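You operate a simulated robot arm through the tools that you are given. There is no shell and no other tool. Be economical: measure what you need, move in short steps, check, and stop when the job is done.

You are at the controls of a simulated two-armed robot. One attempt, no reset.

## Task
Pick up the green marker with one hand, pass it to the other hand and put it on the shelf under the packing bench.

Only the result counts: the job must be done as asked and must still hold three seconds after the hand-in. Knocking over, shifting, dropping, spilling or breaking anything else fails it.

## Robot
Two 7-joint arms with three-finger grippers on one trunk, on a base that drives. Base frame: it is fixed to the floor where the robot stands at the start and does not move with it; the origin is under the middle of the robot, x ahead of it, y to its left, z up; the surface under the hand at the start is at about z = 860. Readings come in mm, degrees, newtons and seconds.
The left shoulder is at the start at [86, 124, 1110], the right one opposite. With the tool pointing down near the work surface each hand reaches from about 380 to 860 mm from the robot's upright axis, wherever it stands, measured 20 degrees to its own side. Places, roughly: shelf under the packing bench [700, -700, 200]. Payload 2.94 kg a hand.
The tool frame of a hand sits at the grasp point between the pads (the TCP): z along the fingers, y along the line on which they close. The tips reach 30 mm beyond it. Largest opening 128 mm; the body of the gripper starts 93 mm behind the TCP.
Orientation is told as [roll, pitch, yaw] about the base's x, y, z axes, in that order, counted from this pose: with the fingers straight down and closing along the base's y, the tool's x points along the base's -x, its y along +y and its z along -z.

## Interface
- The arms move only by the tool play_rows. It takes "left_commands", "right_commands" or both (then of equal length, played together; a hand with none holds still); each is a list of rows, each an object of numbers (a shift or turn left out is 0, a gripper value left out holds the last): "tx", "ty", "tz": the shift along the tool's x, y, z in units of 40 mm (1.0 is 40 mm); "wx", "wy", "wz": the turn, a rotation vector about the tool's x, y, z in units of 4 degrees (1.0 is 4 degrees); "gripper": the gripper command, from -1 (shut) to 1 (fully open), values between in proportion. In form: [{"tx": .., "ty": .., "tz": .., "wx": .., "wy": .., "wz": .., "gripper": ..}, ...]. A call has 1 to 10 rows; each row shifts and turns the commanded pose from where the row before left it, along the tool's axes as they then stand. A call with a number of a shift or a turn outside -1 to 1 is refused whole. Rows are played at 5 a second. More than 50 mm and 8.6 degrees between two rows, or a gripper value outside its range, and nothing of the call is played. Where a pose cannot be reached the arm comes as near as it can. A force on the tool above 40 N (or 10 N above the force at the start of the call, whichever is more), or a blocked arm, ends the call early, and 0.2 s more pass. The fingers move at their own pace and stop on an object; they squeeze with about 31 N. The grip force told is the motor's: it shows also when the fingers shut on nothing. Time passes only in rows, and 0.2 s behind the last, so rows that do not move let the fingers close. It gives the time, the measured TCP pose, the force on the tool (base axes), the opening and the grip force at its end, in the units of the frame above (readings bear some noise), with the torque about the TCP (base axes, N m) and any sound that the robot's microphone picked up, and new pictures: "pictures" is both (left out), scene, wrist or none (wrist: the cameras of the hands that moved).
- Cameras (640 x 400 px; columns grow to the right, rows downward): "scene" is now at [218.9, -36.6, 1293.5]; the picture's right is [-0.36, -0.93, -0.00], its down [-0.34, 0.13, -0.93] and it looks along [0.87, -0.34, -0.37] (base axes); focal length 287 px, centre (320, 200). "left" rides on the left gripper at [69, 15, -120] in its tool frame; the picture's right is [-0.21, 0.98, 0.00], its down [-0.82, -0.18, -0.54] and it looks along [-0.53, -0.12, 0.84] (tool axes); focal length 251 px, centre (320, 200). "right" rides on the right gripper at [69, -15, -120] in its tool frame; the picture's right is [0.21, 0.98, 0.00], its down [-0.82, 0.18, -0.54] and it looks along [-0.53, 0.12, 0.84] (tool axes); focal length 251 px, centre (320, 200).
- slide_trunk(by): slides the trunk up (or, below 0, down) by that many mm; the arms and the scene camera ride with it, the base frame stays. It gives what a move gives, with no picture.
- base_move(legs): drives the robot by 1 to 6 legs, each [ahead, left, turn to the left] in mm, mm and degrees, along the robot's own axes; the way and the turn of a leg run together, so that a leg with both is an arc; at most 1500 mm and 180 degrees a leg. The arms and the cameras ride along, it lands a little off, and it stops where it bumps. It gives what a move gives, and a new picture of the scene camera.
- turn_head(pan, tilt): turns the head with the scene camera to pan (to the left, within 80 degrees either way) and tilt (down, from -29 to 69), counted from straight ahead of the robot. It gives what a move gives, and a new picture of the scene camera.
- measure_at(camera, pixels): for up to 12 pixels [column, row] of the newest picture of that camera ("zoom" is the newest enlarged one), the place [x, y, z] in the base frame of the surface seen there, good to about 2 mm. It takes no simulated time.
- zoom(camera, box): a new picture of the part [left, top, right, bottom] of that camera's present view, enlarged. It takes no simulated time.
- hand_in(): hands the job in; it is judged then, once.

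Work in short steps. Measure before you move; look again where a grasp or a placing could have gone wrong, and mend it. You have 80 turns and 260 pictures in all, those below and enlarged ones among them. Open the grippers and draw the arms clear of the work before you hand the job in, unless the task says otherwise.

The tools are called after "Emit:" by a JSON object that holds its "fn" and its "kwargs". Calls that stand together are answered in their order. play_rows: Moves the arms, as the interface text tells. Its arguments: {"type":"object","properties":{"left_commands":{"type":"array","items":{"type":"object","properties":{"tx":{"type":"number"},"ty":{"type":"number"},"tz":{"type":"number"},"wx":{"type":"number"},"wy":{"type":"number"},"wz":{"type":"number"},"gripper":{"type":"number"}}}},"right_commands":{"type":"array","items":{"type":"object","properties":{"tx":{"type":"number"},"ty":{"type":"number"},"tz":{"type":"number"},"wx":{"type":"number"},"wy":{"type":"number"},"wz":{"type":"number"},"gripper":{"type":"number"}}}},"pictures":{"type":"string","enum":["both","scene","wrist","none"]}},"required":[]} The other tools are called the same way: slide_trunk (by) slides the trunk up or down; base_move (legs) drives the base; turn_head (pan, tilt) turns the head that bears the scene camera; measure_at (camera, pixels) gives the place of the surface under pixels of a picture; zoom (camera, box) takes an enlarged picture of a part of a camera's view; hand_in () hands the job in.

At the start:

```text
time: 0.0
left_tcp_pos: [676.8, 73.4, 1143.9]
left_tcp_rot: [-0.1, 1.4, 1.2]
left_ft_force: [-0.2, -12.9, -8.5]
left_torque: [0.1, 0.21, -0.33]
left_finger_gap: 114.2
left_gripper_force: 0.0
right_tcp_pos: [399.3, -282.5, 1148.1]
right_tcp_rot: [0.2, 0.0, 0.0]
right_ft_force: [-0.7, -0.5, 0.0]
right_torque: [-0.03, 0.01, 0.01]
right_finger_gap: 128.0
right_gripper_force: 0.0
trunk travel left (down, up): [-325.0, 222.0]
robot x, y, heading: [-3.9, 1.1, -0.0]
head pan, tilt: [-21.2, 21.4]
```

scene: 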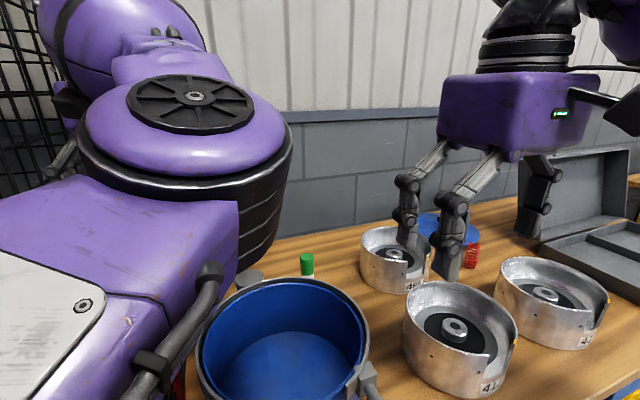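
right: 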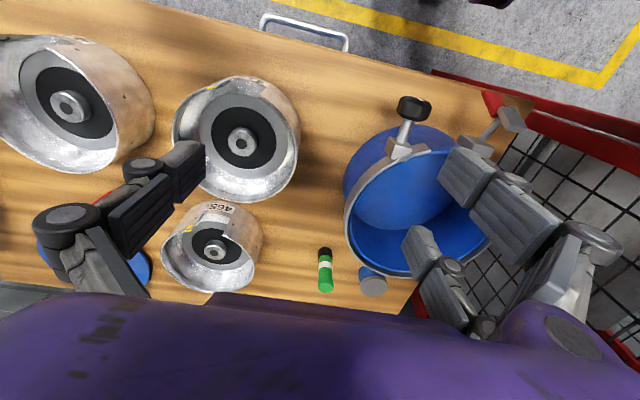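
left: 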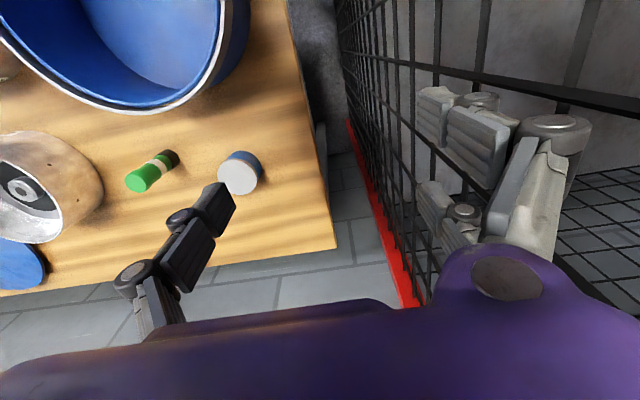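

The green marker stands at about (307,265) in the scene and lies near (152,172) in the left picture; the left hand reads a side force, as if it touches the mesh cage. I measure the marker and neighbours first.

Emit:
{"fn": "measure_at", "kwargs": {"camera": "left", "pixels": [[137, 181], [150, 172], [172, 158], [240, 178], [240, 155], [200, 185], [335, 248], [380, 180], [350, 120], [230, 60], [90, 190], [440, 90]]}}

Emit:
{"fn": "measure_at", "kwargs": {"camera": "right", "pixels": [[325, 250], [325, 268], [326, 288], [372, 285], [355, 215], [440, 260], [253, 225], [410, 105], [300, 40], [420, 90], [340, 310], [480, 130]]}}

Emit:
{"fn": "measure_at", "kwargs": {"camera": "scene", "pixels": [[307, 258], [307, 272], [250, 278], [300, 280], [210, 350], [340, 290], [50, 100], [20, 60], [430, 150], [370, 375], [500, 385]]}}

Emit:
{"fn": "zoom", "kwargs": {"camera": "left", "box": [80, 80, 400, 280]}}

```text
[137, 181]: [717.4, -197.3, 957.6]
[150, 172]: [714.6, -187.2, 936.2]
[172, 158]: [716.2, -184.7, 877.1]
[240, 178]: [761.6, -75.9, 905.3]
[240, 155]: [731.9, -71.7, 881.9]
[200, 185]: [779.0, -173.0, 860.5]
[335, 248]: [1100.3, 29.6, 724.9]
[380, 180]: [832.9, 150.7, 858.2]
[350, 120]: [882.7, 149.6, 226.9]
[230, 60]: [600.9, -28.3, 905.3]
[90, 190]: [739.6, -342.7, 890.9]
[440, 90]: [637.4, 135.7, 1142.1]
```

```text
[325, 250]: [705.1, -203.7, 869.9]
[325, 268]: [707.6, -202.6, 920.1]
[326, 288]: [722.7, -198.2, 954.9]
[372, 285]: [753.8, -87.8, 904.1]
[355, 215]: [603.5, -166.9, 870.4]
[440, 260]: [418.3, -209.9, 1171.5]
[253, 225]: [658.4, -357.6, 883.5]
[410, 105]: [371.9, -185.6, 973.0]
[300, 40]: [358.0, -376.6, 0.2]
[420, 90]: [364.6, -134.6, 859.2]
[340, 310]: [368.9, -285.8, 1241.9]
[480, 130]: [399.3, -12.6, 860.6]
```

```text
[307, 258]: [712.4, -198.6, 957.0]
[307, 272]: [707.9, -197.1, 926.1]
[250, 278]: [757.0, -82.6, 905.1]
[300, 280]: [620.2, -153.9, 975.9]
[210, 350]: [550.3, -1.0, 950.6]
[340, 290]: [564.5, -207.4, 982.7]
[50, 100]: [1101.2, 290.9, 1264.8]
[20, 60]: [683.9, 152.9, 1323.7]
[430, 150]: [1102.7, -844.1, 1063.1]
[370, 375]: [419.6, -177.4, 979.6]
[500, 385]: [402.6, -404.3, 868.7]
```

```text
2.00 times, centred on (240, 180) of left
```

zoom: 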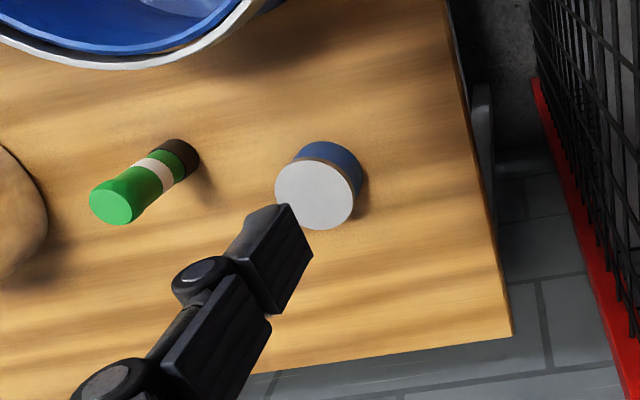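

The marker stands upright at about (714,-195), z 860–957. Next I look round: to the right and down for the packing bench's shelf.

Emit:
{"fn": "turn_head", "kwargs": {"pan": -55, "tilt": 45}}

Emit:
{"fn": "turn_head", "kwargs": {"pan": -75, "tilt": 20}}

Emit:
{"fn": "turn_head", "kwargs": {"pan": 0, "tilt": 50}}

Emit:
{"fn": "turn_head", "kwargs": {"pan": 50, "tilt": 20}}

```text
time: 1.0
left_tcp_pos: [676.0, 69.2, 1140.3]
left_tcp_rot: [0.2, 1.9, 1.0]
left_ft_force: [5.0, -27.4, 14.8]
left_torque: [2.67, -0.07, -1.24]
left_finger_gap: 120.4
left_gripper_force: 0.1
right_tcp_pos: [398.1, -286.2, 1147.9]
right_tcp_rot: [0.2, -0.1, 0.0]
right_ft_force: [1.2, 0.8, 0.1]
right_torque: [-0.01, 0.02, -0.02]
right_finger_gap: 127.9
right_gripper_force: 0.1
trunk travel left (down, up): [-325.0, 222.0]
robot x, y, heading: [1.2, -1.6, 0.2]
head pan, tilt: [-55.0, 45.0]
```

scene: 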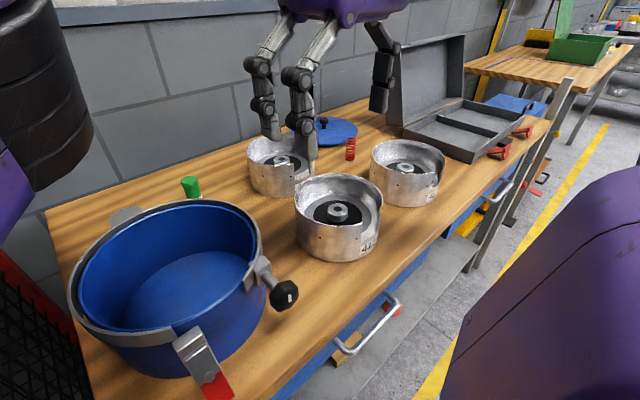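

```text
time: 1.9
left_tcp_pos: [676.8, 73.1, 1142.3]
left_tcp_rot: [0.2, 1.6, 1.2]
left_ft_force: [6.2, -25.8, 8.1]
left_torque: [2.04, 0.06, -1.13]
left_finger_gap: 116.5
left_gripper_force: 0.0
right_tcp_pos: [398.7, -284.2, 1148.0]
right_tcp_rot: [0.3, 0.0, 0.0]
right_ft_force: [-0.7, 0.4, 0.0]
right_torque: [0.01, 0.0, -0.01]
right_finger_gap: 128.0
right_gripper_force: 0.1
trunk travel left (down, up): [-325.0, 222.0]
robot x, y, heading: [-2.7, 2.8, 0.3]
head pan, tilt: [-75.0, 20.0]
```

scene: 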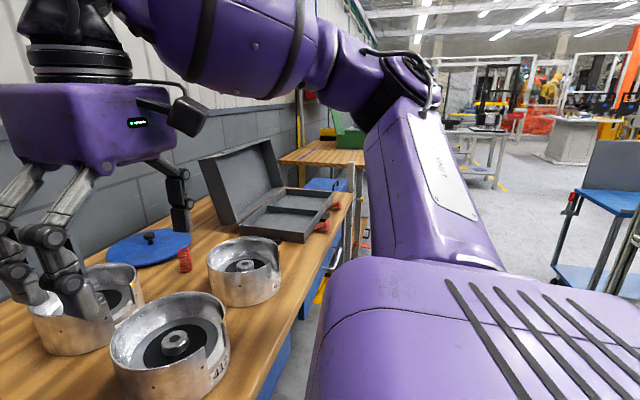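

```text
time: 3.4
left_tcp_pos: [676.1, 71.7, 1140.6]
left_tcp_rot: [0.2, 1.8, 1.0]
left_ft_force: [7.1, -29.5, 15.4]
left_torque: [2.93, -0.08, -1.34]
left_finger_gap: 118.8
left_gripper_force: 0.0
right_tcp_pos: [399.0, -284.7, 1148.6]
right_tcp_rot: [0.2, -0.1, 0.0]
right_ft_force: [0.2, 0.5, 0.8]
right_torque: [0.04, 0.03, 0.0]
right_finger_gap: 127.9
right_gripper_force: 0.2
trunk travel left (down, up): [-325.0, 222.0]
robot x, y, heading: [-0.1, -2.6, -0.0]
head pan, tilt: [0.0, 50.0]
```

scene: 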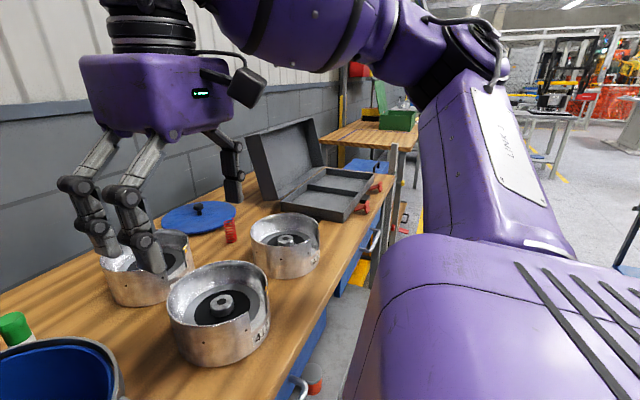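

```text
time: 4.5
left_tcp_pos: [675.2, 72.7, 1142.9]
left_tcp_rot: [0.1, 1.7, 1.2]
left_ft_force: [2.2, -24.7, 5.1]
left_torque: [1.76, -0.01, -0.84]
left_finger_gap: 115.3
left_gripper_force: 0.1
right_tcp_pos: [398.4, -284.9, 1146.8]
right_tcp_rot: [0.2, -0.1, 0.0]
right_ft_force: [0.1, 0.3, 0.5]
right_torque: [0.0, 0.02, 0.01]
right_finger_gap: 128.1
right_gripper_force: 0.1
trunk travel left (down, up): [-325.0, 222.0]
robot x, y, heading: [-1.2, 0.3, 0.3]
head pan, tilt: [50.0, 20.0]
```

scene: 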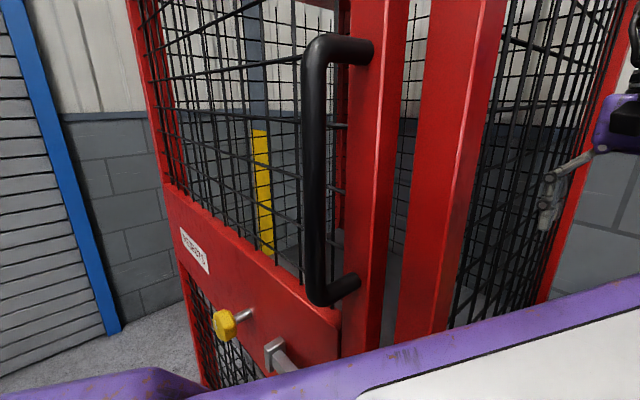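

The left hand is pressed by the cage mesh on its outer finger. I zoom at that finger to see whether it is hooked in the mesh before moving.

Emit:
{"fn": "zoom", "kwargs": {"camera": "left", "box": [360, 40, 640, 260]}}

Emit:
{"fn": "measure_at", "kwargs": {"camera": "left", "pixels": [[470, 120], [430, 100], [435, 200], [540, 140], [400, 60], [520, 85], [560, 110], [620, 110], [600, 260]]}}

Emit:
{"fn": "turn_head", "kwargs": {"pan": 25, "tilt": 15}}

```text
1.82 times, centred on (500, 150) of left
```

zoom: 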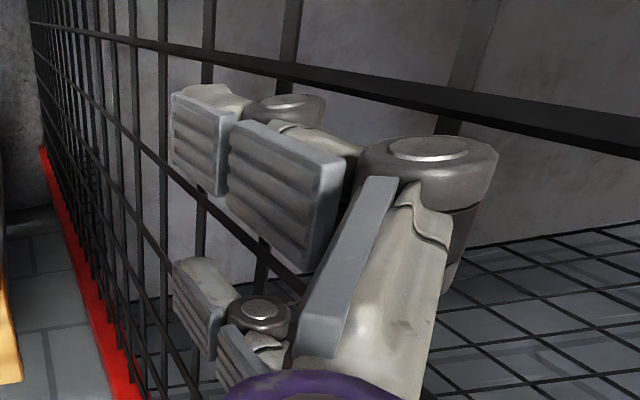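

```text
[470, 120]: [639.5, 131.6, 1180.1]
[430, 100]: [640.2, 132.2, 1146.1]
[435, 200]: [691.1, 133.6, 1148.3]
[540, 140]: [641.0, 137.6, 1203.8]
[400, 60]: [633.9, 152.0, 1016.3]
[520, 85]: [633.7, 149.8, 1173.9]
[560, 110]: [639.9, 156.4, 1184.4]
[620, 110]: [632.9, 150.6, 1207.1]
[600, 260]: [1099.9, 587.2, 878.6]
```

```text
time: 5.4
left_tcp_pos: [676.5, 72.8, 1141.6]
left_tcp_rot: [0.1, 1.6, 1.2]
left_ft_force: [0.9, -22.4, 2.5]
left_torque: [1.46, -0.03, -0.73]
left_finger_gap: 115.1
left_gripper_force: 0.1
right_tcp_pos: [399.5, -284.1, 1147.9]
right_tcp_rot: [0.2, -0.1, 0.0]
right_ft_force: [-0.4, -0.1, 0.6]
right_torque: [0.04, -0.03, -0.01]
right_finger_gap: 128.1
right_gripper_force: 0.0
trunk travel left (down, up): [-325.0, 222.0]
robot x, y, heading: [-3.2, 2.2, 0.1]
head pan, tilt: [25.0, 15.0]
```

scene: 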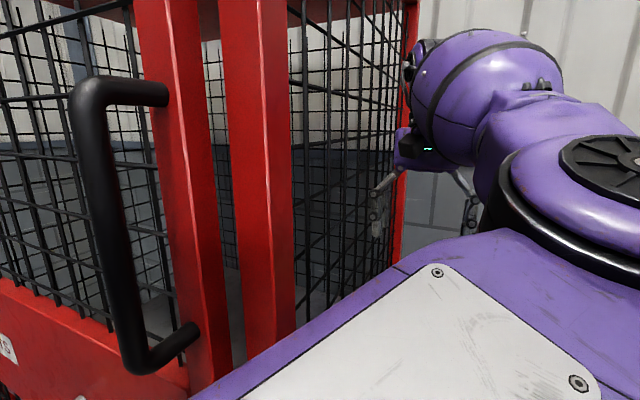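

The outer finger only leans into the mesh plane (y≈150); drawing straight back along -y frees it. I go gently in small rows.

Emit:
{"fn": "play_rows", "kwargs": {"left_commands": [{"ty": -0.25}, {"ty": -0.25}, {"ty": -0.25}, {"ty": -0.25}, {"ty": -0.25}, {"ty": -0.25}], "pictures": "wrist"}}

```text
time: 7.0
left_tcp_pos: [683.4, 39.5, 1124.6]
left_tcp_rot: [-0.7, 3.6, 3.6]
left_ft_force: [0.3, -0.2, -1.0]
left_torque: [-0.03, 0.02, 0.03]
left_finger_gap: 127.7
left_gripper_force: 0.1
right_tcp_pos: [398.8, -280.6, 1149.2]
right_tcp_rot: [0.0, 0.0, 0.0]
right_ft_force: [0.1, -0.5, 0.8]
right_torque: [-0.01, 0.01, -0.02]
right_finger_gap: 128.1
right_gripper_force: 0.0
trunk travel left (down, up): [-325.0, 222.0]
robot x, y, heading: [-3.0, -0.4, -0.1]
head pan, tilt: [25.0, 15.0]
stopped in row 6 (left hand): the arm was blocked; the commanded pose is now the measured one
```

left: 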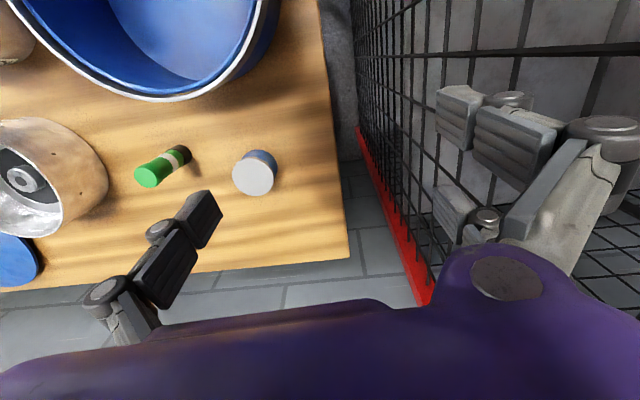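

Hand is free now (force ~0), but the arm was blocked—maybe the elbow at the cage frame. I look at the arm and cage frame.

Emit:
{"fn": "turn_head", "kwargs": {"pan": 55, "tilt": 45}}

Emit:
{"fn": "turn_head", "kwargs": {"pan": 15, "tilt": 15}}

```text
time: 8.0
left_tcp_pos: [684.4, 37.7, 1124.3]
left_tcp_rot: [-0.7, 3.4, 3.3]
left_ft_force: [-0.2, -0.7, -0.1]
left_torque: [0.02, -0.01, 0.02]
left_finger_gap: 127.9
left_gripper_force: 0.0
right_tcp_pos: [398.7, -281.2, 1148.4]
right_tcp_rot: [-0.1, 0.1, 0.0]
right_ft_force: [0.0, 0.2, -0.1]
right_torque: [0.03, -0.02, 0.0]
right_finger_gap: 127.9
right_gripper_force: 0.1
trunk travel left (down, up): [-325.0, 222.0]
robot x, y, heading: [1.5, 3.1, -0.1]
head pan, tilt: [55.0, 45.0]
```

scene: 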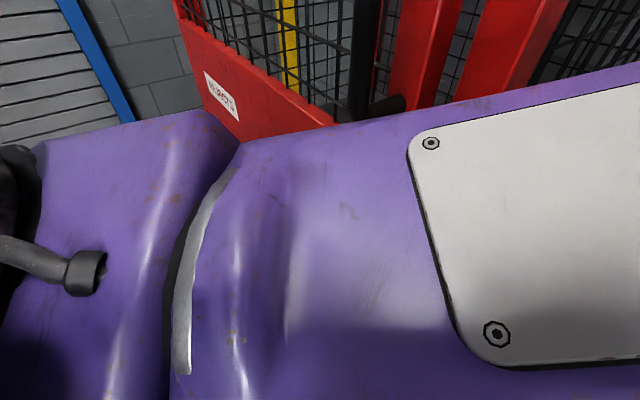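

```text
time: 9.0
left_tcp_pos: [684.6, 38.4, 1123.9]
left_tcp_rot: [-0.7, 3.5, 3.4]
left_ft_force: [-0.6, -0.1, -0.3]
left_torque: [0.02, -0.01, 0.02]
left_finger_gap: 128.2
left_gripper_force: 0.1
right_tcp_pos: [399.0, -281.2, 1147.9]
right_tcp_rot: [-0.1, 0.0, 0.0]
right_ft_force: [-0.4, 0.0, -1.2]
right_torque: [0.0, -0.01, 0.0]
right_finger_gap: 128.1
right_gripper_force: 0.0
trunk travel left (down, up): [-325.0, 222.0]
robot x, y, heading: [0.6, 0.9, -0.0]
head pan, tilt: [15.0, 15.0]
```

scene: 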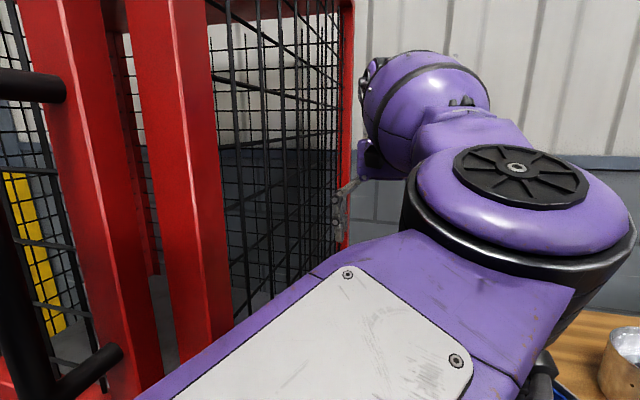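

The upper arm runs close to the cage posts (red post at ~(190,250)). I measure the gaps.

Emit:
{"fn": "measure_at", "kwargs": {"camera": "scene", "pixels": [[205, 320], [110, 330], [240, 335], [310, 270], [155, 385], [170, 150], [60, 250], [30, 90], [518, 167], [425, 90], [370, 160], [350, 200]]}}

```text
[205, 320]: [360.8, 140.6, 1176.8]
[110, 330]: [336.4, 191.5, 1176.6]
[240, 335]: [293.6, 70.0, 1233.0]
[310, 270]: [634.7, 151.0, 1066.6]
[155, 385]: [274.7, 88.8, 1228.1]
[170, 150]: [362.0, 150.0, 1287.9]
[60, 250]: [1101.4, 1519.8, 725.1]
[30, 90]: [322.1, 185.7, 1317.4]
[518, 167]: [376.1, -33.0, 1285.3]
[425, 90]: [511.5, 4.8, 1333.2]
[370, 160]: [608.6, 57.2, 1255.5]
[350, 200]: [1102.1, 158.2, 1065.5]
```

Clearance of the upper arm to the cage corner is slim. Driving the base to the right would help; I check what stands on the right side of the bench first.

Emit:
{"fn": "turn_head", "kwargs": {"pan": -45, "tilt": 30}}

```text
time: 10.3
left_tcp_pos: [684.4, 38.8, 1124.0]
left_tcp_rot: [-0.8, 3.5, 3.4]
left_ft_force: [0.9, -0.1, -0.5]
left_torque: [0.04, 0.01, 0.02]
left_finger_gap: 127.9
left_gripper_force: 0.1
right_tcp_pos: [399.4, -279.9, 1148.6]
right_tcp_rot: [0.0, 0.0, 0.0]
right_ft_force: [0.3, -0.2, 0.3]
right_torque: [0.0, 0.01, -0.02]
right_finger_gap: 128.2
right_gripper_force: 0.1
trunk travel left (down, up): [-325.0, 222.0]
robot x, y, heading: [1.0, -2.9, 0.0]
head pan, tilt: [-45.0, 30.0]
```

scene: 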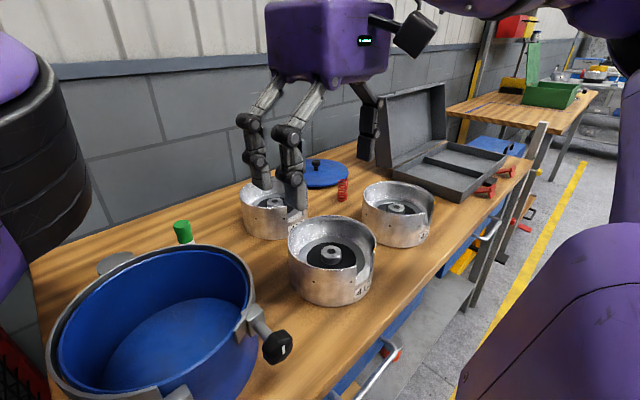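

Emit:
{"fn": "measure_at", "kwargs": {"camera": "scene", "pixels": [[440, 88], [385, 100], [490, 155], [510, 170], [525, 165], [415, 290], [460, 290], [470, 300], [490, 260], [420, 340], [470, 115], [580, 95]]}}

Emit:
{"fn": "zoom", "kwargs": {"camera": "scene", "box": [320, 80, 640, 400]}}

```text
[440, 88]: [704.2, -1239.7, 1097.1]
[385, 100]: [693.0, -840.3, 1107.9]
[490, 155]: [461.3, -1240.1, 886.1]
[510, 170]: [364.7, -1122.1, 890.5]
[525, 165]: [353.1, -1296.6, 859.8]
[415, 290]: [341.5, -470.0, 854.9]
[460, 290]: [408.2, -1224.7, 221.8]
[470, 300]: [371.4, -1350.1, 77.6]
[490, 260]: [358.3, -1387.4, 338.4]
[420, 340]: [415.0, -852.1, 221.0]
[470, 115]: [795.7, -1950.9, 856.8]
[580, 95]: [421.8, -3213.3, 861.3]
```

```text
1.25 times, centred on (480, 240) of scene
```

zoom: 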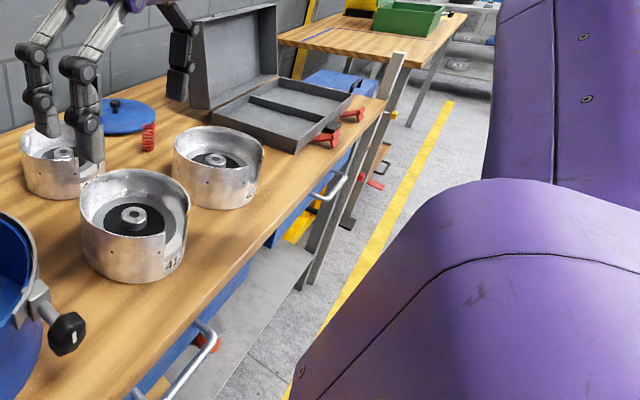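

The bench shelf is at z≈221 under this bench (front edge x≈345); nothing is in the way of a 230 mm drive to the right with hands at z>1090 (box lid begins at y<-840). I drive so.

Emit:
{"fn": "base_move", "kwargs": {"legs": [[0, -230, 0]]}}

```text
time: 13.0
left_tcp_pos: [684.3, -196.2, 1123.8]
left_tcp_rot: [-0.7, 3.4, 3.2]
left_ft_force: [0.3, 0.5, 0.7]
left_torque: [0.01, -0.01, 0.01]
left_finger_gap: 128.1
left_gripper_force: 0.1
right_tcp_pos: [396.8, -514.3, 1148.0]
right_tcp_rot: [-0.1, 0.0, -0.2]
right_ft_force: [-1.0, 0.3, 0.4]
right_torque: [0.03, 0.01, 0.01]
right_finger_gap: 128.2
right_gripper_force: 0.0
trunk travel left (down, up): [-325.0, 222.0]
robot x, y, heading: [-1.9, -229.6, -0.1]
head pan, tilt: [-45.0, 30.0]
```

scene: 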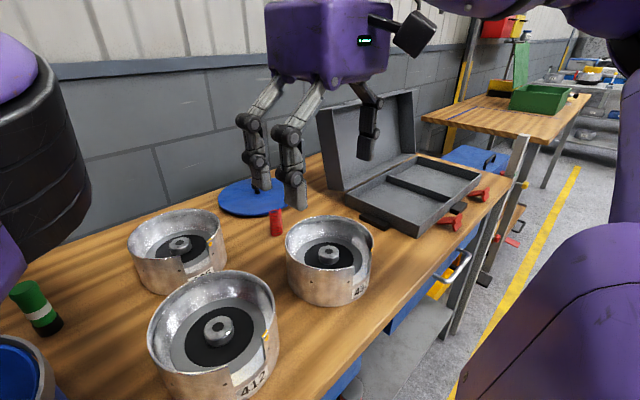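

The left hand is now nearly over the marker (marker about (716,-196), top z 957). I level and centre the hand, narrowing the opening to ~60 mm, and look again.

Emit:
{"fn": "play_rows", "kwargs": {"left_commands": [{"tx": -0.4, "wy": -0.45, "wz": 0.4, "gripper": 0.0}, {"tx": -0.4, "wy": -0.4, "wz": 0.4, "gripper": 0.0}, {"tz": 0.0}], "pictures": "wrist"}}

Emit:
{"fn": "turn_head", "kwargs": {"pan": -5, "tilt": 40}}

```text
time: 13.8
left_tcp_pos: [715.3, -194.4, 1122.9]
left_tcp_rot: [-0.9, 0.0, -0.1]
left_ft_force: [0.5, 0.1, -0.1]
left_torque: [0.02, -0.02, 0.02]
left_finger_gap: 64.2
left_gripper_force: 0.0
right_tcp_pos: [395.7, -514.0, 1148.8]
right_tcp_rot: [0.0, -0.1, -0.2]
right_ft_force: [1.1, -0.1, 0.7]
right_torque: [0.02, -0.02, -0.02]
right_finger_gap: 128.2
right_gripper_force: 0.1
trunk travel left (down, up): [-325.0, 222.0]
robot x, y, heading: [-3.9, -234.3, -0.1]
head pan, tilt: [-45.0, 30.0]
```

left: 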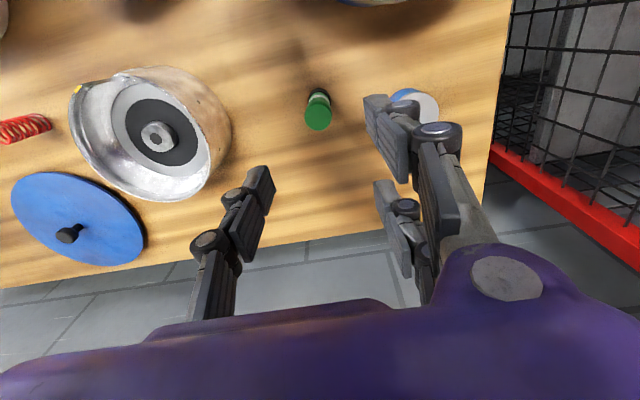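

```text
time: 14.8
left_tcp_pos: [716.0, -196.0, 1123.3]
left_tcp_rot: [-0.8, 0.1, 0.0]
left_ft_force: [-0.3, -0.2, -0.6]
left_torque: [0.0, -0.01, -0.04]
left_finger_gap: 64.0
left_gripper_force: 0.1
right_tcp_pos: [397.3, -513.3, 1149.6]
right_tcp_rot: [-0.1, -0.1, -0.3]
right_ft_force: [-1.6, -0.9, 0.6]
right_torque: [0.01, 0.01, -0.03]
right_finger_gap: 127.8
right_gripper_force: 0.0
trunk travel left (down, up): [-325.0, 222.0]
robot x, y, heading: [1.2, -229.2, -0.5]
head pan, tilt: [-5.0, 40.0]
```

scene: 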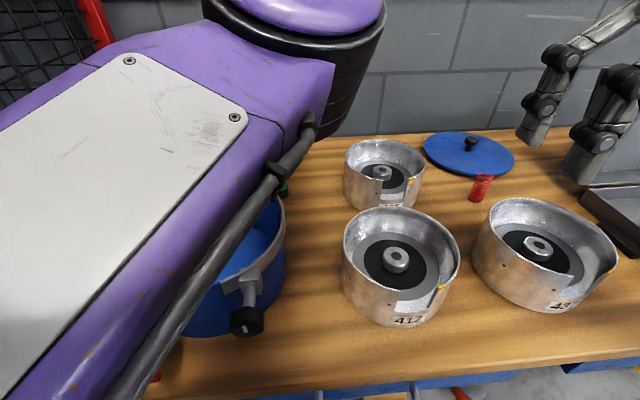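

The gripper shows one finger on one side and two on the other; I measure the marker top and the finger tips.

Emit:
{"fn": "measure_at", "kwargs": {"camera": "left", "pixels": [[318, 112], [305, 112], [331, 112], [318, 92], [262, 180], [250, 230], [375, 110], [395, 140], [385, 195], [395, 240], [440, 130], [415, 105]]}}

Emit:
{"fn": "zoom", "kwargs": {"camera": "left", "box": [180, 60, 500, 300]}}

```text
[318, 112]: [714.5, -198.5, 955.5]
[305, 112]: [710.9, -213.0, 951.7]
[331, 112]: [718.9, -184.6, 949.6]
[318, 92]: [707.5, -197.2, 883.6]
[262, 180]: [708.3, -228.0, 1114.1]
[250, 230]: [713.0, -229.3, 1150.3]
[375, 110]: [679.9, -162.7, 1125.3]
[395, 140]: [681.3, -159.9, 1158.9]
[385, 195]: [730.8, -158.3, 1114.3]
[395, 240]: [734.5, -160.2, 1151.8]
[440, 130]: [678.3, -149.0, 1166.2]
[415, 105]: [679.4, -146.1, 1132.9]
```

```text
1.67 times, centred on (340, 180) of left
```

zoom: 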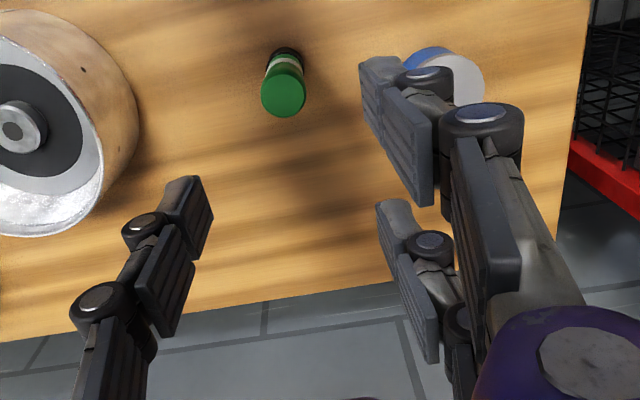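

Two fingers at +y sit at x≈680 and ≈731, the single one at x≈709. I measure their widths to know how a 28 mm upright marker would sit between them.

Emit:
{"fn": "measure_at", "kwargs": {"camera": "zoom", "pixels": [[365, 72], [380, 60], [405, 110], [428, 150], [380, 215], [400, 202], [400, 270], [432, 300], [170, 185], [205, 195], [155, 250], [195, 250]]}}

```text
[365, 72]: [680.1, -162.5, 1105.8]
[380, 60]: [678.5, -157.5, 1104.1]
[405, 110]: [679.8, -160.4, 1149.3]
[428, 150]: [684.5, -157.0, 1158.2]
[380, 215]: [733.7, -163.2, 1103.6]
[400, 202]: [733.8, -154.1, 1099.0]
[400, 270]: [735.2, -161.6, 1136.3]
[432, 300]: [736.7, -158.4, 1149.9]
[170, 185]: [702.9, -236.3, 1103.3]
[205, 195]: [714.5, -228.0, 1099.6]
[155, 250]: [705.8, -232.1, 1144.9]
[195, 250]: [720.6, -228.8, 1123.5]
```

The pair looks about ±27 mm off the hand's middle, so an upright marker might slip between. I look closely at the right hand (same build) to measure the true geometry.

Emit:
{"fn": "turn_head", "kwargs": {"pan": -55, "tilt": 25}}

Emit:
{"fn": "zoom", "kwargs": {"camera": "right", "box": [20, 100, 640, 400]}}

```text
time: 16.0
left_tcp_pos: [716.8, -195.6, 1122.8]
left_tcp_rot: [-0.8, 0.1, 0.1]
left_ft_force: [-0.5, 0.8, 0.0]
left_torque: [0.01, 0.0, 0.02]
left_finger_gap: 63.8
left_gripper_force: 0.0
right_tcp_pos: [396.1, -512.7, 1149.0]
right_tcp_rot: [0.0, 0.0, -0.3]
right_ft_force: [0.3, 0.2, 0.3]
right_torque: [-0.03, 0.01, -0.01]
right_finger_gap: 128.0
right_gripper_force: 0.0
trunk travel left (down, up): [-325.0, 222.0]
robot x, y, heading: [-2.6, -230.3, -0.2]
head pan, tilt: [-55.0, 25.0]
```

scene: 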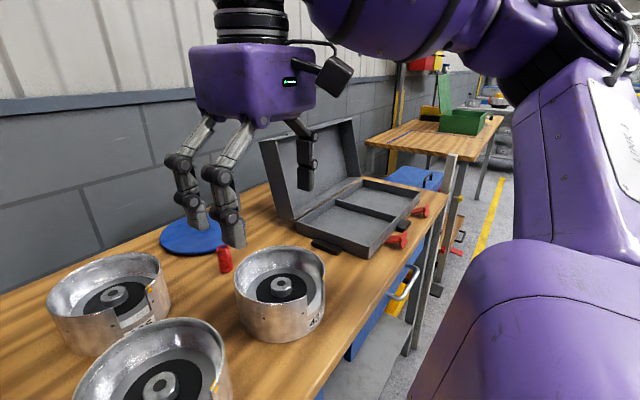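

```text
1.03 times, centred on (330, 250) of right (not enlarged: the box is as wide or as high as the picture)
```

zoom: 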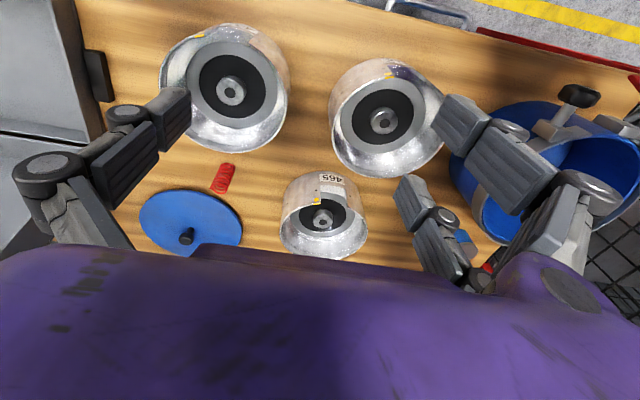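

I measure the three fingertips and body of the right hand in this scene picture.

Emit:
{"fn": "measure_at", "kwargs": {"camera": "scene", "pixels": [[225, 235], [235, 235], [244, 235], [188, 215], [197, 215], [205, 215], [300, 175], [307, 175], [313, 175], [195, 80], [235, 85], [313, 80]]}}

Emit:
{"fn": "measure_at", "kwargs": {"camera": "right", "pixels": [[400, 190], [425, 230], [440, 265], [400, 210], [450, 110], [475, 125], [480, 170], [520, 200], [185, 110], [150, 140], [110, 190], [180, 95]]}}

Emit:
{"fn": "zoom", "kwargs": {"camera": "scene", "box": [140, 30, 380, 260]}}

```text
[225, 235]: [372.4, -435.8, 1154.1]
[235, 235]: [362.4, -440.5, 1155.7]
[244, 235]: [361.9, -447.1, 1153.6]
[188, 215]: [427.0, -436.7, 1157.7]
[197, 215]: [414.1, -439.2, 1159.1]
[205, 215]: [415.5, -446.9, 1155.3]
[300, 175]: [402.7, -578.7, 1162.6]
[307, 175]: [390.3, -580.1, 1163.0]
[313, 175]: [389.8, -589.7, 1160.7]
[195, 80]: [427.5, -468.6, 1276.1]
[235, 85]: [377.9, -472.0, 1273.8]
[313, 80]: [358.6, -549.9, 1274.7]
```

```text
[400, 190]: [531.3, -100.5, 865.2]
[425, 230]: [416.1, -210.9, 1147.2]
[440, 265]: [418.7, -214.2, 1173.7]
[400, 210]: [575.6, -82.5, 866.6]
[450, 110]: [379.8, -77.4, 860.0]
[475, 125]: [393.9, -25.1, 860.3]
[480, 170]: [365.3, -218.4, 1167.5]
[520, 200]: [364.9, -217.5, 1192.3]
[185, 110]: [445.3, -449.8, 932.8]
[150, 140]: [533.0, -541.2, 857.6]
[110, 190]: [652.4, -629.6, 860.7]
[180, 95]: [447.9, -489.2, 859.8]
```

```text
1.74 times, centred on (260, 145) of scene
```

zoom: 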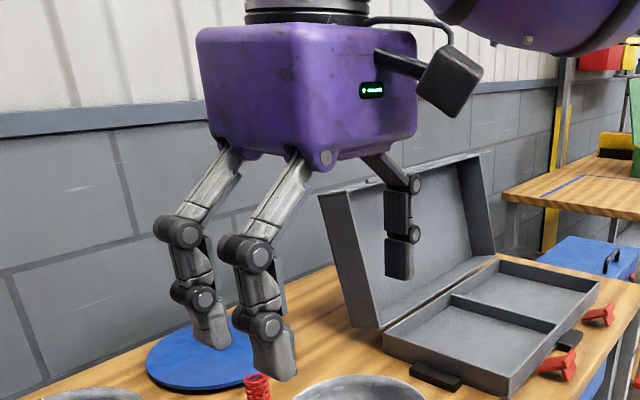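

The earlier mesh-contact torques imply contact at 27 mm off the hand's middle, so the pair is physically real. I measure the finger width and pair gap finely.

Emit:
{"fn": "measure_at", "kwargs": {"camera": "zoom", "pixels": [[252, 350], [255, 350], [260, 350], [270, 350], [194, 325], [197, 325], [202, 325], [210, 325], [386, 255], [389, 255], [395, 255], [402, 255]]}}

Emit:
{"fn": "measure_at", "kwargs": {"camera": "left", "pixels": [[304, 114], [306, 116], [318, 130], [330, 118], [332, 114], [318, 98], [318, 108], [318, 120], [312, 125], [325, 125]]}}

```text
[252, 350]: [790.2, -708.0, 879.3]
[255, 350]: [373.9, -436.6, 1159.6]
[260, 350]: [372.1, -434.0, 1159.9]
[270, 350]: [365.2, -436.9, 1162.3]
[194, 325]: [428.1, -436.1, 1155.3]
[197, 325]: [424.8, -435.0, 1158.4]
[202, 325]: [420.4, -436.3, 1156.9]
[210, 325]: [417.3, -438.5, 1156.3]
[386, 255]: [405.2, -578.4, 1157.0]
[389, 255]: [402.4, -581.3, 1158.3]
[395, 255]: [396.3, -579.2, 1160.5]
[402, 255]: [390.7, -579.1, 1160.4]
```

```text
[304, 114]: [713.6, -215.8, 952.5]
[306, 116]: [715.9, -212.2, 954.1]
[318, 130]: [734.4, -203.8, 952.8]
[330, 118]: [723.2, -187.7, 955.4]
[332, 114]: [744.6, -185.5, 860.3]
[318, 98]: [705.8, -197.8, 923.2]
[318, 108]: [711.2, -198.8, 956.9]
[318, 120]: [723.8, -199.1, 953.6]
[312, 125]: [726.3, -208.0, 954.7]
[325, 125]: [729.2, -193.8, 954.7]
```

The pair's inner gap (~39 mm) exceeds the marker's 28 mm, so an end-on vertical grip would not hold; the marker must lie across all three fingers (along tool x). I will take it with the left hand from the +y side, pointing -y and tilted down, camera up; start by yawing the left hand at this safe height.

Emit:
{"fn": "play_rows", "kwargs": {"left_commands": [{"wz": -1}, {"wz": -1}, {"wz": -1}, {"wz": -1}, {"wz": -1}, {"wz": -1}, {"wz": -1}, {"wz": -1}, {"wz": -1}, {"wz": -1}], "pictures": "none"}}

Emit:
{"fn": "play_rows", "kwargs": {"left_commands": [{"wz": -1}, {"wz": -1}, {"wz": -1}, {"wz": -1}, {"wz": -1}, {"wz": -1}, {"wz": -1}, {"wz": -1}, {"wz": -1}, {"wz": -1}], "pictures": "none"}}

Emit:
{"fn": "turn_head", "kwargs": {"pan": 0, "tilt": 20}}

```text
time: 18.2
left_tcp_pos: [715.6, -194.2, 1122.5]
left_tcp_rot: [-0.6, 0.6, 40.0]
left_ft_force: [-0.4, -0.4, -0.1]
left_torque: [0.01, -0.03, -0.01]
left_finger_gap: 64.0
left_gripper_force: 0.1
right_tcp_pos: [397.2, -512.9, 1147.6]
right_tcp_rot: [0.1, 0.0, -0.2]
right_ft_force: [-0.3, 0.3, 0.8]
right_torque: [-0.03, 0.02, 0.04]
right_finger_gap: 127.9
right_gripper_force: 0.0
trunk travel left (down, up): [-325.0, 222.0]
robot x, y, heading: [-2.5, -230.6, -0.1]
head pan, tilt: [-55.0, 25.0]
```

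```text
time: 20.4
left_tcp_pos: [715.2, -194.4, 1122.5]
left_tcp_rot: [-0.1, 0.8, 80.1]
left_ft_force: [0.1, -0.8, -0.1]
left_torque: [-0.03, -0.02, 0.02]
left_finger_gap: 64.3
left_gripper_force: 0.1
right_tcp_pos: [397.2, -513.2, 1149.6]
right_tcp_rot: [0.1, -0.1, -0.3]
right_ft_force: [0.4, 0.5, -0.5]
right_torque: [-0.02, 0.0, 0.0]
right_finger_gap: 128.0
right_gripper_force: 0.1
trunk travel left (down, up): [-325.0, 222.0]
robot x, y, heading: [-3.0, -228.2, -0.3]
head pan, tilt: [-55.0, 25.0]
```

```text
time: 21.7
left_tcp_pos: [714.7, -195.0, 1122.9]
left_tcp_rot: [-0.1, 0.8, 79.9]
left_ft_force: [1.7, -0.1, 0.1]
left_torque: [-0.02, -0.01, -0.02]
left_finger_gap: 64.2
left_gripper_force: 0.0
right_tcp_pos: [397.3, -513.7, 1147.3]
right_tcp_rot: [0.0, 0.0, -0.2]
right_ft_force: [0.2, 0.4, 0.4]
right_torque: [-0.02, 0.02, 0.02]
right_finger_gap: 127.7
right_gripper_force: 0.0
trunk travel left (down, up): [-325.0, 222.0]
robot x, y, heading: [0.3, -230.8, -0.0]
head pan, tilt: [0.0, 20.0]
```

scene: 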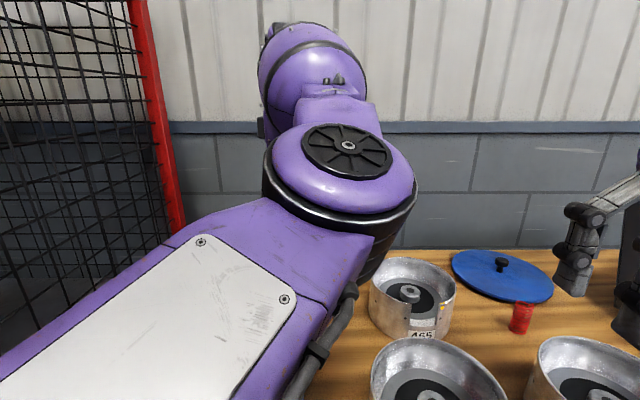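

Yaw reached 80° freely. Now finish yaw and tilt the fingers toward -y (about tool y).

Emit:
{"fn": "play_rows", "kwargs": {"left_commands": [{"wz": -1}, {"wz": -1}, {"wz": -0.5}, {"wy": 1}, {"wy": 1}, {"wy": 1}, {"wy": 1}, {"wy": 1}, {"wy": 1}, {"wy": 1}], "pictures": "none"}}

Emit:
{"fn": "play_rows", "kwargs": {"left_commands": [{"wy": 1}, {"wy": 1}, {"wy": 1}, {"wy": 1}, {"wy": 1}, {"wy": 1}], "pictures": "both"}}

```text
time: 23.9
left_tcp_pos: [715.1, -195.8, 1123.1]
left_tcp_rot: [0.2, 28.9, 90.0]
left_ft_force: [0.4, -0.4, 0.8]
left_torque: [0.0, 0.03, 0.01]
left_finger_gap: 64.0
left_gripper_force: 0.1
right_tcp_pos: [397.0, -514.0, 1148.7]
right_tcp_rot: [-0.1, 0.0, -0.4]
right_ft_force: [1.0, 0.8, -0.6]
right_torque: [-0.03, 0.01, -0.01]
right_finger_gap: 128.3
right_gripper_force: 0.1
trunk travel left (down, up): [-325.0, 222.0]
robot x, y, heading: [3.2, -231.0, -0.3]
head pan, tilt: [0.0, 20.0]
```

```text
time: 25.3
left_tcp_pos: [714.9, -194.7, 1123.6]
left_tcp_rot: [0.2, 52.9, 90.1]
left_ft_force: [1.1, -0.3, 0.2]
left_torque: [-0.01, 0.01, 0.0]
left_finger_gap: 64.2
left_gripper_force: 0.0
right_tcp_pos: [398.0, -513.0, 1148.3]
right_tcp_rot: [-0.1, 0.0, -0.3]
right_ft_force: [-0.6, 0.5, -0.2]
right_torque: [-0.04, -0.01, 0.02]
right_finger_gap: 127.8
right_gripper_force: 0.1
trunk travel left (down, up): [-325.0, 222.0]
robot x, y, heading: [0.4, -229.8, 0.1]
head pan, tilt: [0.0, 20.0]
```

scene: 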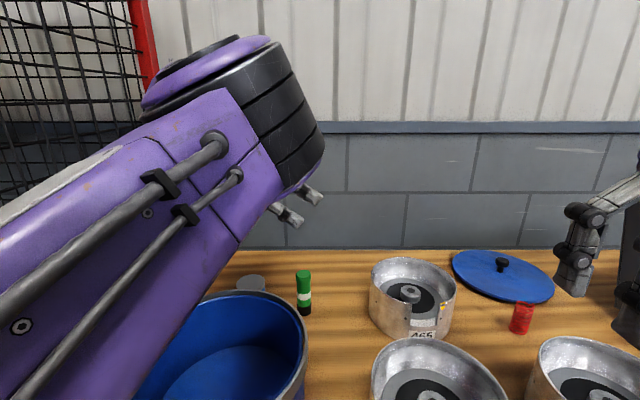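
left: 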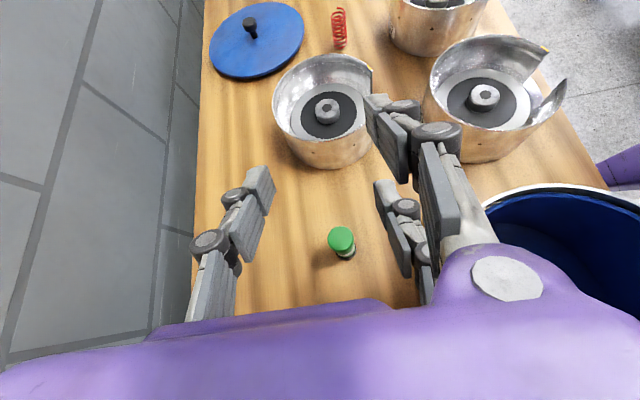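

Orientation done (pitch 53 → fingers 37° below horizontal, pointing -y). I measure the marker, tin, bucket rim and pot precisely.

Emit:
{"fn": "zoom", "kwargs": {"camera": "scene", "box": [220, 220, 460, 370]}}

Emit:
{"fn": "measure_at", "kwargs": {"camera": "scene", "pixels": [[297, 280], [304, 280], [311, 280], [304, 296], [304, 313], [250, 280], [264, 281], [295, 310], [270, 293], [372, 290], [390, 262], [304, 272]]}}

Emit:
{"fn": "measure_at", "kwargs": {"camera": "left", "pixels": [[330, 238], [341, 238], [353, 238], [341, 228], [341, 247], [525, 188], [490, 205], [325, 160], [372, 70], [285, 130]]}}

```text
2.67 times, centred on (340, 295) of scene
```

zoom: 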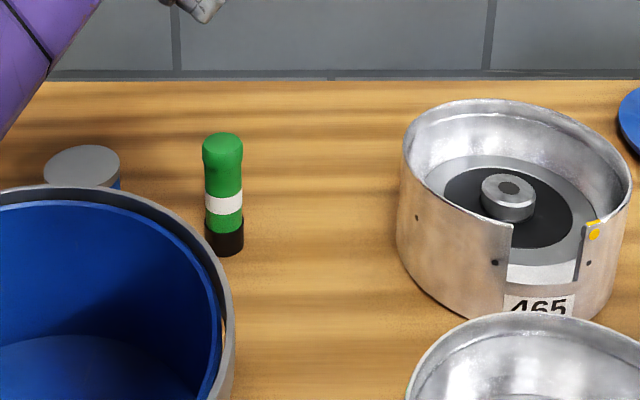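

```text
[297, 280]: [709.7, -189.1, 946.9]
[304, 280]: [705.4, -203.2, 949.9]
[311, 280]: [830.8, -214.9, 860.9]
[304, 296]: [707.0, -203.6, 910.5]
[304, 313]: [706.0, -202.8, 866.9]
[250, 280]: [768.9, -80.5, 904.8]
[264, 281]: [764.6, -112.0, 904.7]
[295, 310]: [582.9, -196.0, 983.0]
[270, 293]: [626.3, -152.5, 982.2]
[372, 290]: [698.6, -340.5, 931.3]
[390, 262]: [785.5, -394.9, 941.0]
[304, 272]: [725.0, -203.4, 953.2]
```

```text
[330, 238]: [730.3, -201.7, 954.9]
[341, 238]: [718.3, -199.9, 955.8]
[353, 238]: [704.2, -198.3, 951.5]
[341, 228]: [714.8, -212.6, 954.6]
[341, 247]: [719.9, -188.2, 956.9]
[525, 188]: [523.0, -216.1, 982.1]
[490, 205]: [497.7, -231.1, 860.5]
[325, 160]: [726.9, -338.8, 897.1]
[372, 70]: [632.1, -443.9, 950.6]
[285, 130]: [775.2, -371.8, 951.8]
```

Marker centre ≈(718,-200), Ø≈27, z 860–957; the tin (top z 905) lies under where the hand body will be, so I keep the body above. I flatten to ~22° below horizontal and centre, then descend to z≈1000.

Emit:
{"fn": "play_rows", "kwargs": {"left_commands": [{"wy": 1}, {"wy": 1}, {"wy": 1}, {"wy": 0.75}, {}], "pictures": "none"}}

```text
time: 26.5
left_tcp_pos: [716.5, -195.6, 1123.2]
left_tcp_rot: [0.1, 68.0, 90.1]
left_ft_force: [0.0, 0.7, 0.1]
left_torque: [-0.02, -0.01, -0.01]
left_finger_gap: 63.8
left_gripper_force: 0.1
right_tcp_pos: [397.2, -513.7, 1148.9]
right_tcp_rot: [0.0, -0.2, -0.3]
right_ft_force: [0.6, 0.6, 0.2]
right_torque: [0.03, 0.01, 0.04]
right_finger_gap: 128.1
right_gripper_force: 0.1
trunk travel left (down, up): [-325.0, 222.0]
robot x, y, heading: [-1.6, -232.2, -0.1]
head pan, tilt: [0.0, 20.0]
```

Now the descent to z≈1000 straight above the marker.

Emit:
{"fn": "play_rows", "kwargs": {"left_commands": [{"tx": -0.73, "tz": 0.2475, "ty": -0.01}, {"tx": -0.73, "tz": 0.2475, "ty": -0.01}, {"tx": -0.73, "tz": 0.2475, "ty": -0.01}, {"tx": -0.73, "tz": 0.2475, "ty": -0.01}]}}

```text
time: 27.5
left_tcp_pos: [717.4, -187.4, 999.0]
left_tcp_rot: [0.2, 67.8, 90.3]
left_ft_force: [0.2, -0.4, -1.6]
left_torque: [0.02, 0.01, -0.01]
left_finger_gap: 63.9
left_gripper_force: 0.1
right_tcp_pos: [398.4, -514.0, 1147.8]
right_tcp_rot: [0.0, 0.0, -0.3]
right_ft_force: [-0.5, -0.1, 0.4]
right_torque: [0.0, 0.05, 0.01]
right_finger_gap: 128.1
right_gripper_force: 0.1
trunk travel left (down, up): [-325.0, 222.0]
robot x, y, heading: [-4.0, -231.3, -0.3]
head pan, tilt: [0.0, 20.0]
```

scene: 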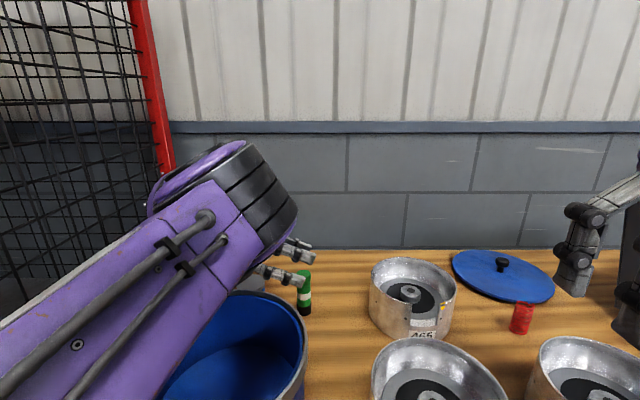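
left: 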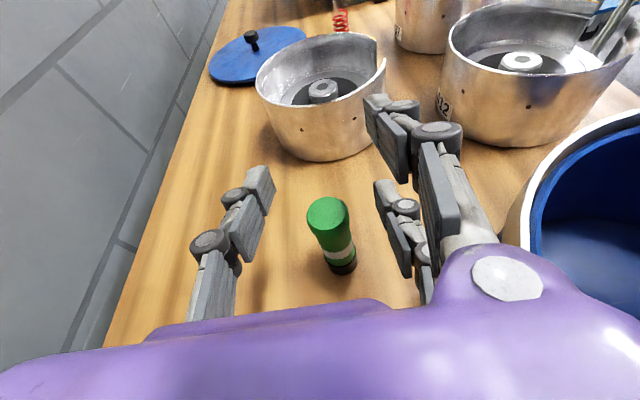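

The forearm runs over the bucket; before descending 75 mm more I measure its lower edge relative to the rim (z≈982).

Emit:
{"fn": "measure_at", "kwargs": {"camera": "scene", "pixels": [[160, 365], [190, 330], [215, 303], [237, 270], [262, 248], [285, 225], [230, 300], [250, 293], [200, 310], [120, 385], [270, 180], [220, 220]]}}

Emit:
{"fn": "zoom", "kwargs": {"camera": "scene", "box": [100, 200, 340, 400]}}

```text
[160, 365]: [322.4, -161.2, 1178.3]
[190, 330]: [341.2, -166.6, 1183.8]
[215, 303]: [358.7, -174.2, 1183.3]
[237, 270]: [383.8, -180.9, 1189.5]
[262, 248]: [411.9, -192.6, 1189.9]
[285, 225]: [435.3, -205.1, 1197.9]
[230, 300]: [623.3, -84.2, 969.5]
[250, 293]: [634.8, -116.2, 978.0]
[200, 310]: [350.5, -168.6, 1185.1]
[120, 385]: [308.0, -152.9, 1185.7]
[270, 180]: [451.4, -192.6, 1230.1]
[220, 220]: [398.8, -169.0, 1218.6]
```

```text
2.00 times, centred on (220, 300) of scene
```

zoom: 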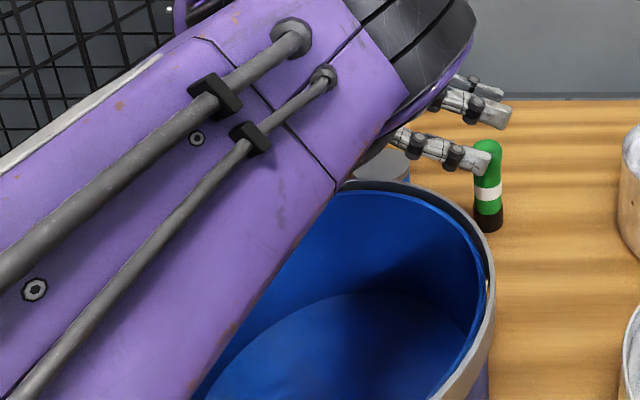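

What I saw is the upper arm (z≈1190); the hidden forearm slopes to the wrist over the bucket's far rim. To make it steeper I raise the trunk 130 mm first, then descend with the hand.

Emit:
{"fn": "slide_trunk", "kwargs": {"by": 130}}

Emit:
{"fn": "play_rows", "kwargs": {"left_commands": [{"tx": -0.75, "tz": 0.303}, {"tx": -0.75, "tz": 0.303}, {"tx": -0.75, "tz": 0.303}, {"tx": -0.75, "tz": 0.303}, {"tx": -0.05, "tz": 0.02}], "pictures": "both"}}

```text
time: 29.1
left_tcp_pos: [718.6, -187.8, 1128.6]
left_tcp_rot: [0.5, 67.8, 90.4]
left_ft_force: [0.7, 0.5, 0.4]
left_torque: [0.0, 0.0, -0.03]
left_finger_gap: 64.0
left_gripper_force: 0.1
right_tcp_pos: [397.7, -512.7, 1277.4]
right_tcp_rot: [0.1, 0.0, -0.3]
right_ft_force: [0.3, -1.0, -0.4]
right_torque: [-0.01, 0.02, 0.0]
right_finger_gap: 128.0
right_gripper_force: 0.1
trunk travel left (down, up): [-455.0, 92.0]
robot x, y, heading: [-3.0, -230.8, -0.2]
head pan, tilt: [0.0, 20.0]
```

```text
time: 30.2
left_tcp_pos: [716.1, -187.5, 998.5]
left_tcp_rot: [0.3, 67.8, 90.0]
left_ft_force: [1.1, -0.1, 0.3]
left_torque: [-0.03, 0.0, 0.06]
left_finger_gap: 64.2
left_gripper_force: 0.0
right_tcp_pos: [396.5, -514.3, 1278.8]
right_tcp_rot: [0.0, -0.1, -0.4]
right_ft_force: [0.6, -0.6, 0.1]
right_torque: [0.03, -0.02, -0.01]
right_finger_gap: 128.1
right_gripper_force: 0.0
trunk travel left (down, up): [-455.0, 92.0]
robot x, y, heading: [4.9, -232.2, -0.4]
head pan, tilt: [0.0, 20.0]
```

scene: 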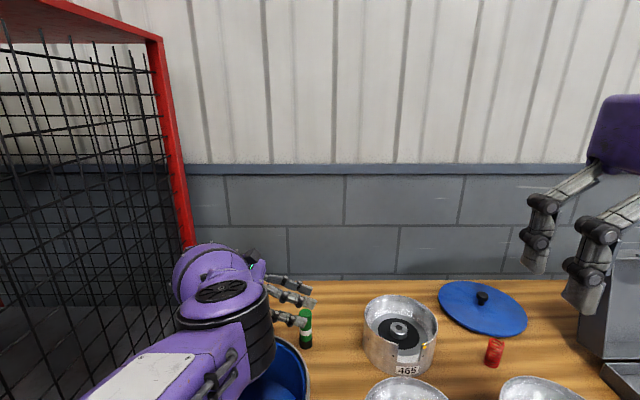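
left: 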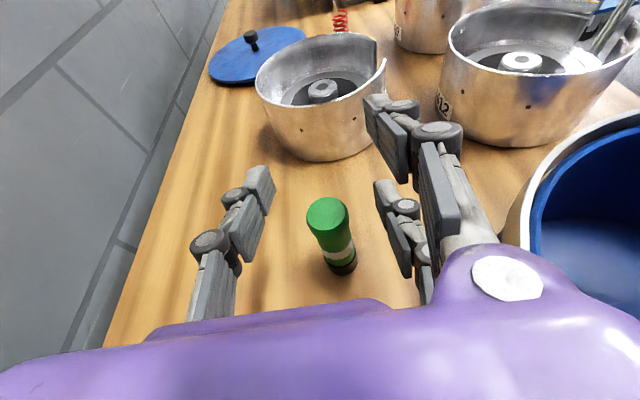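

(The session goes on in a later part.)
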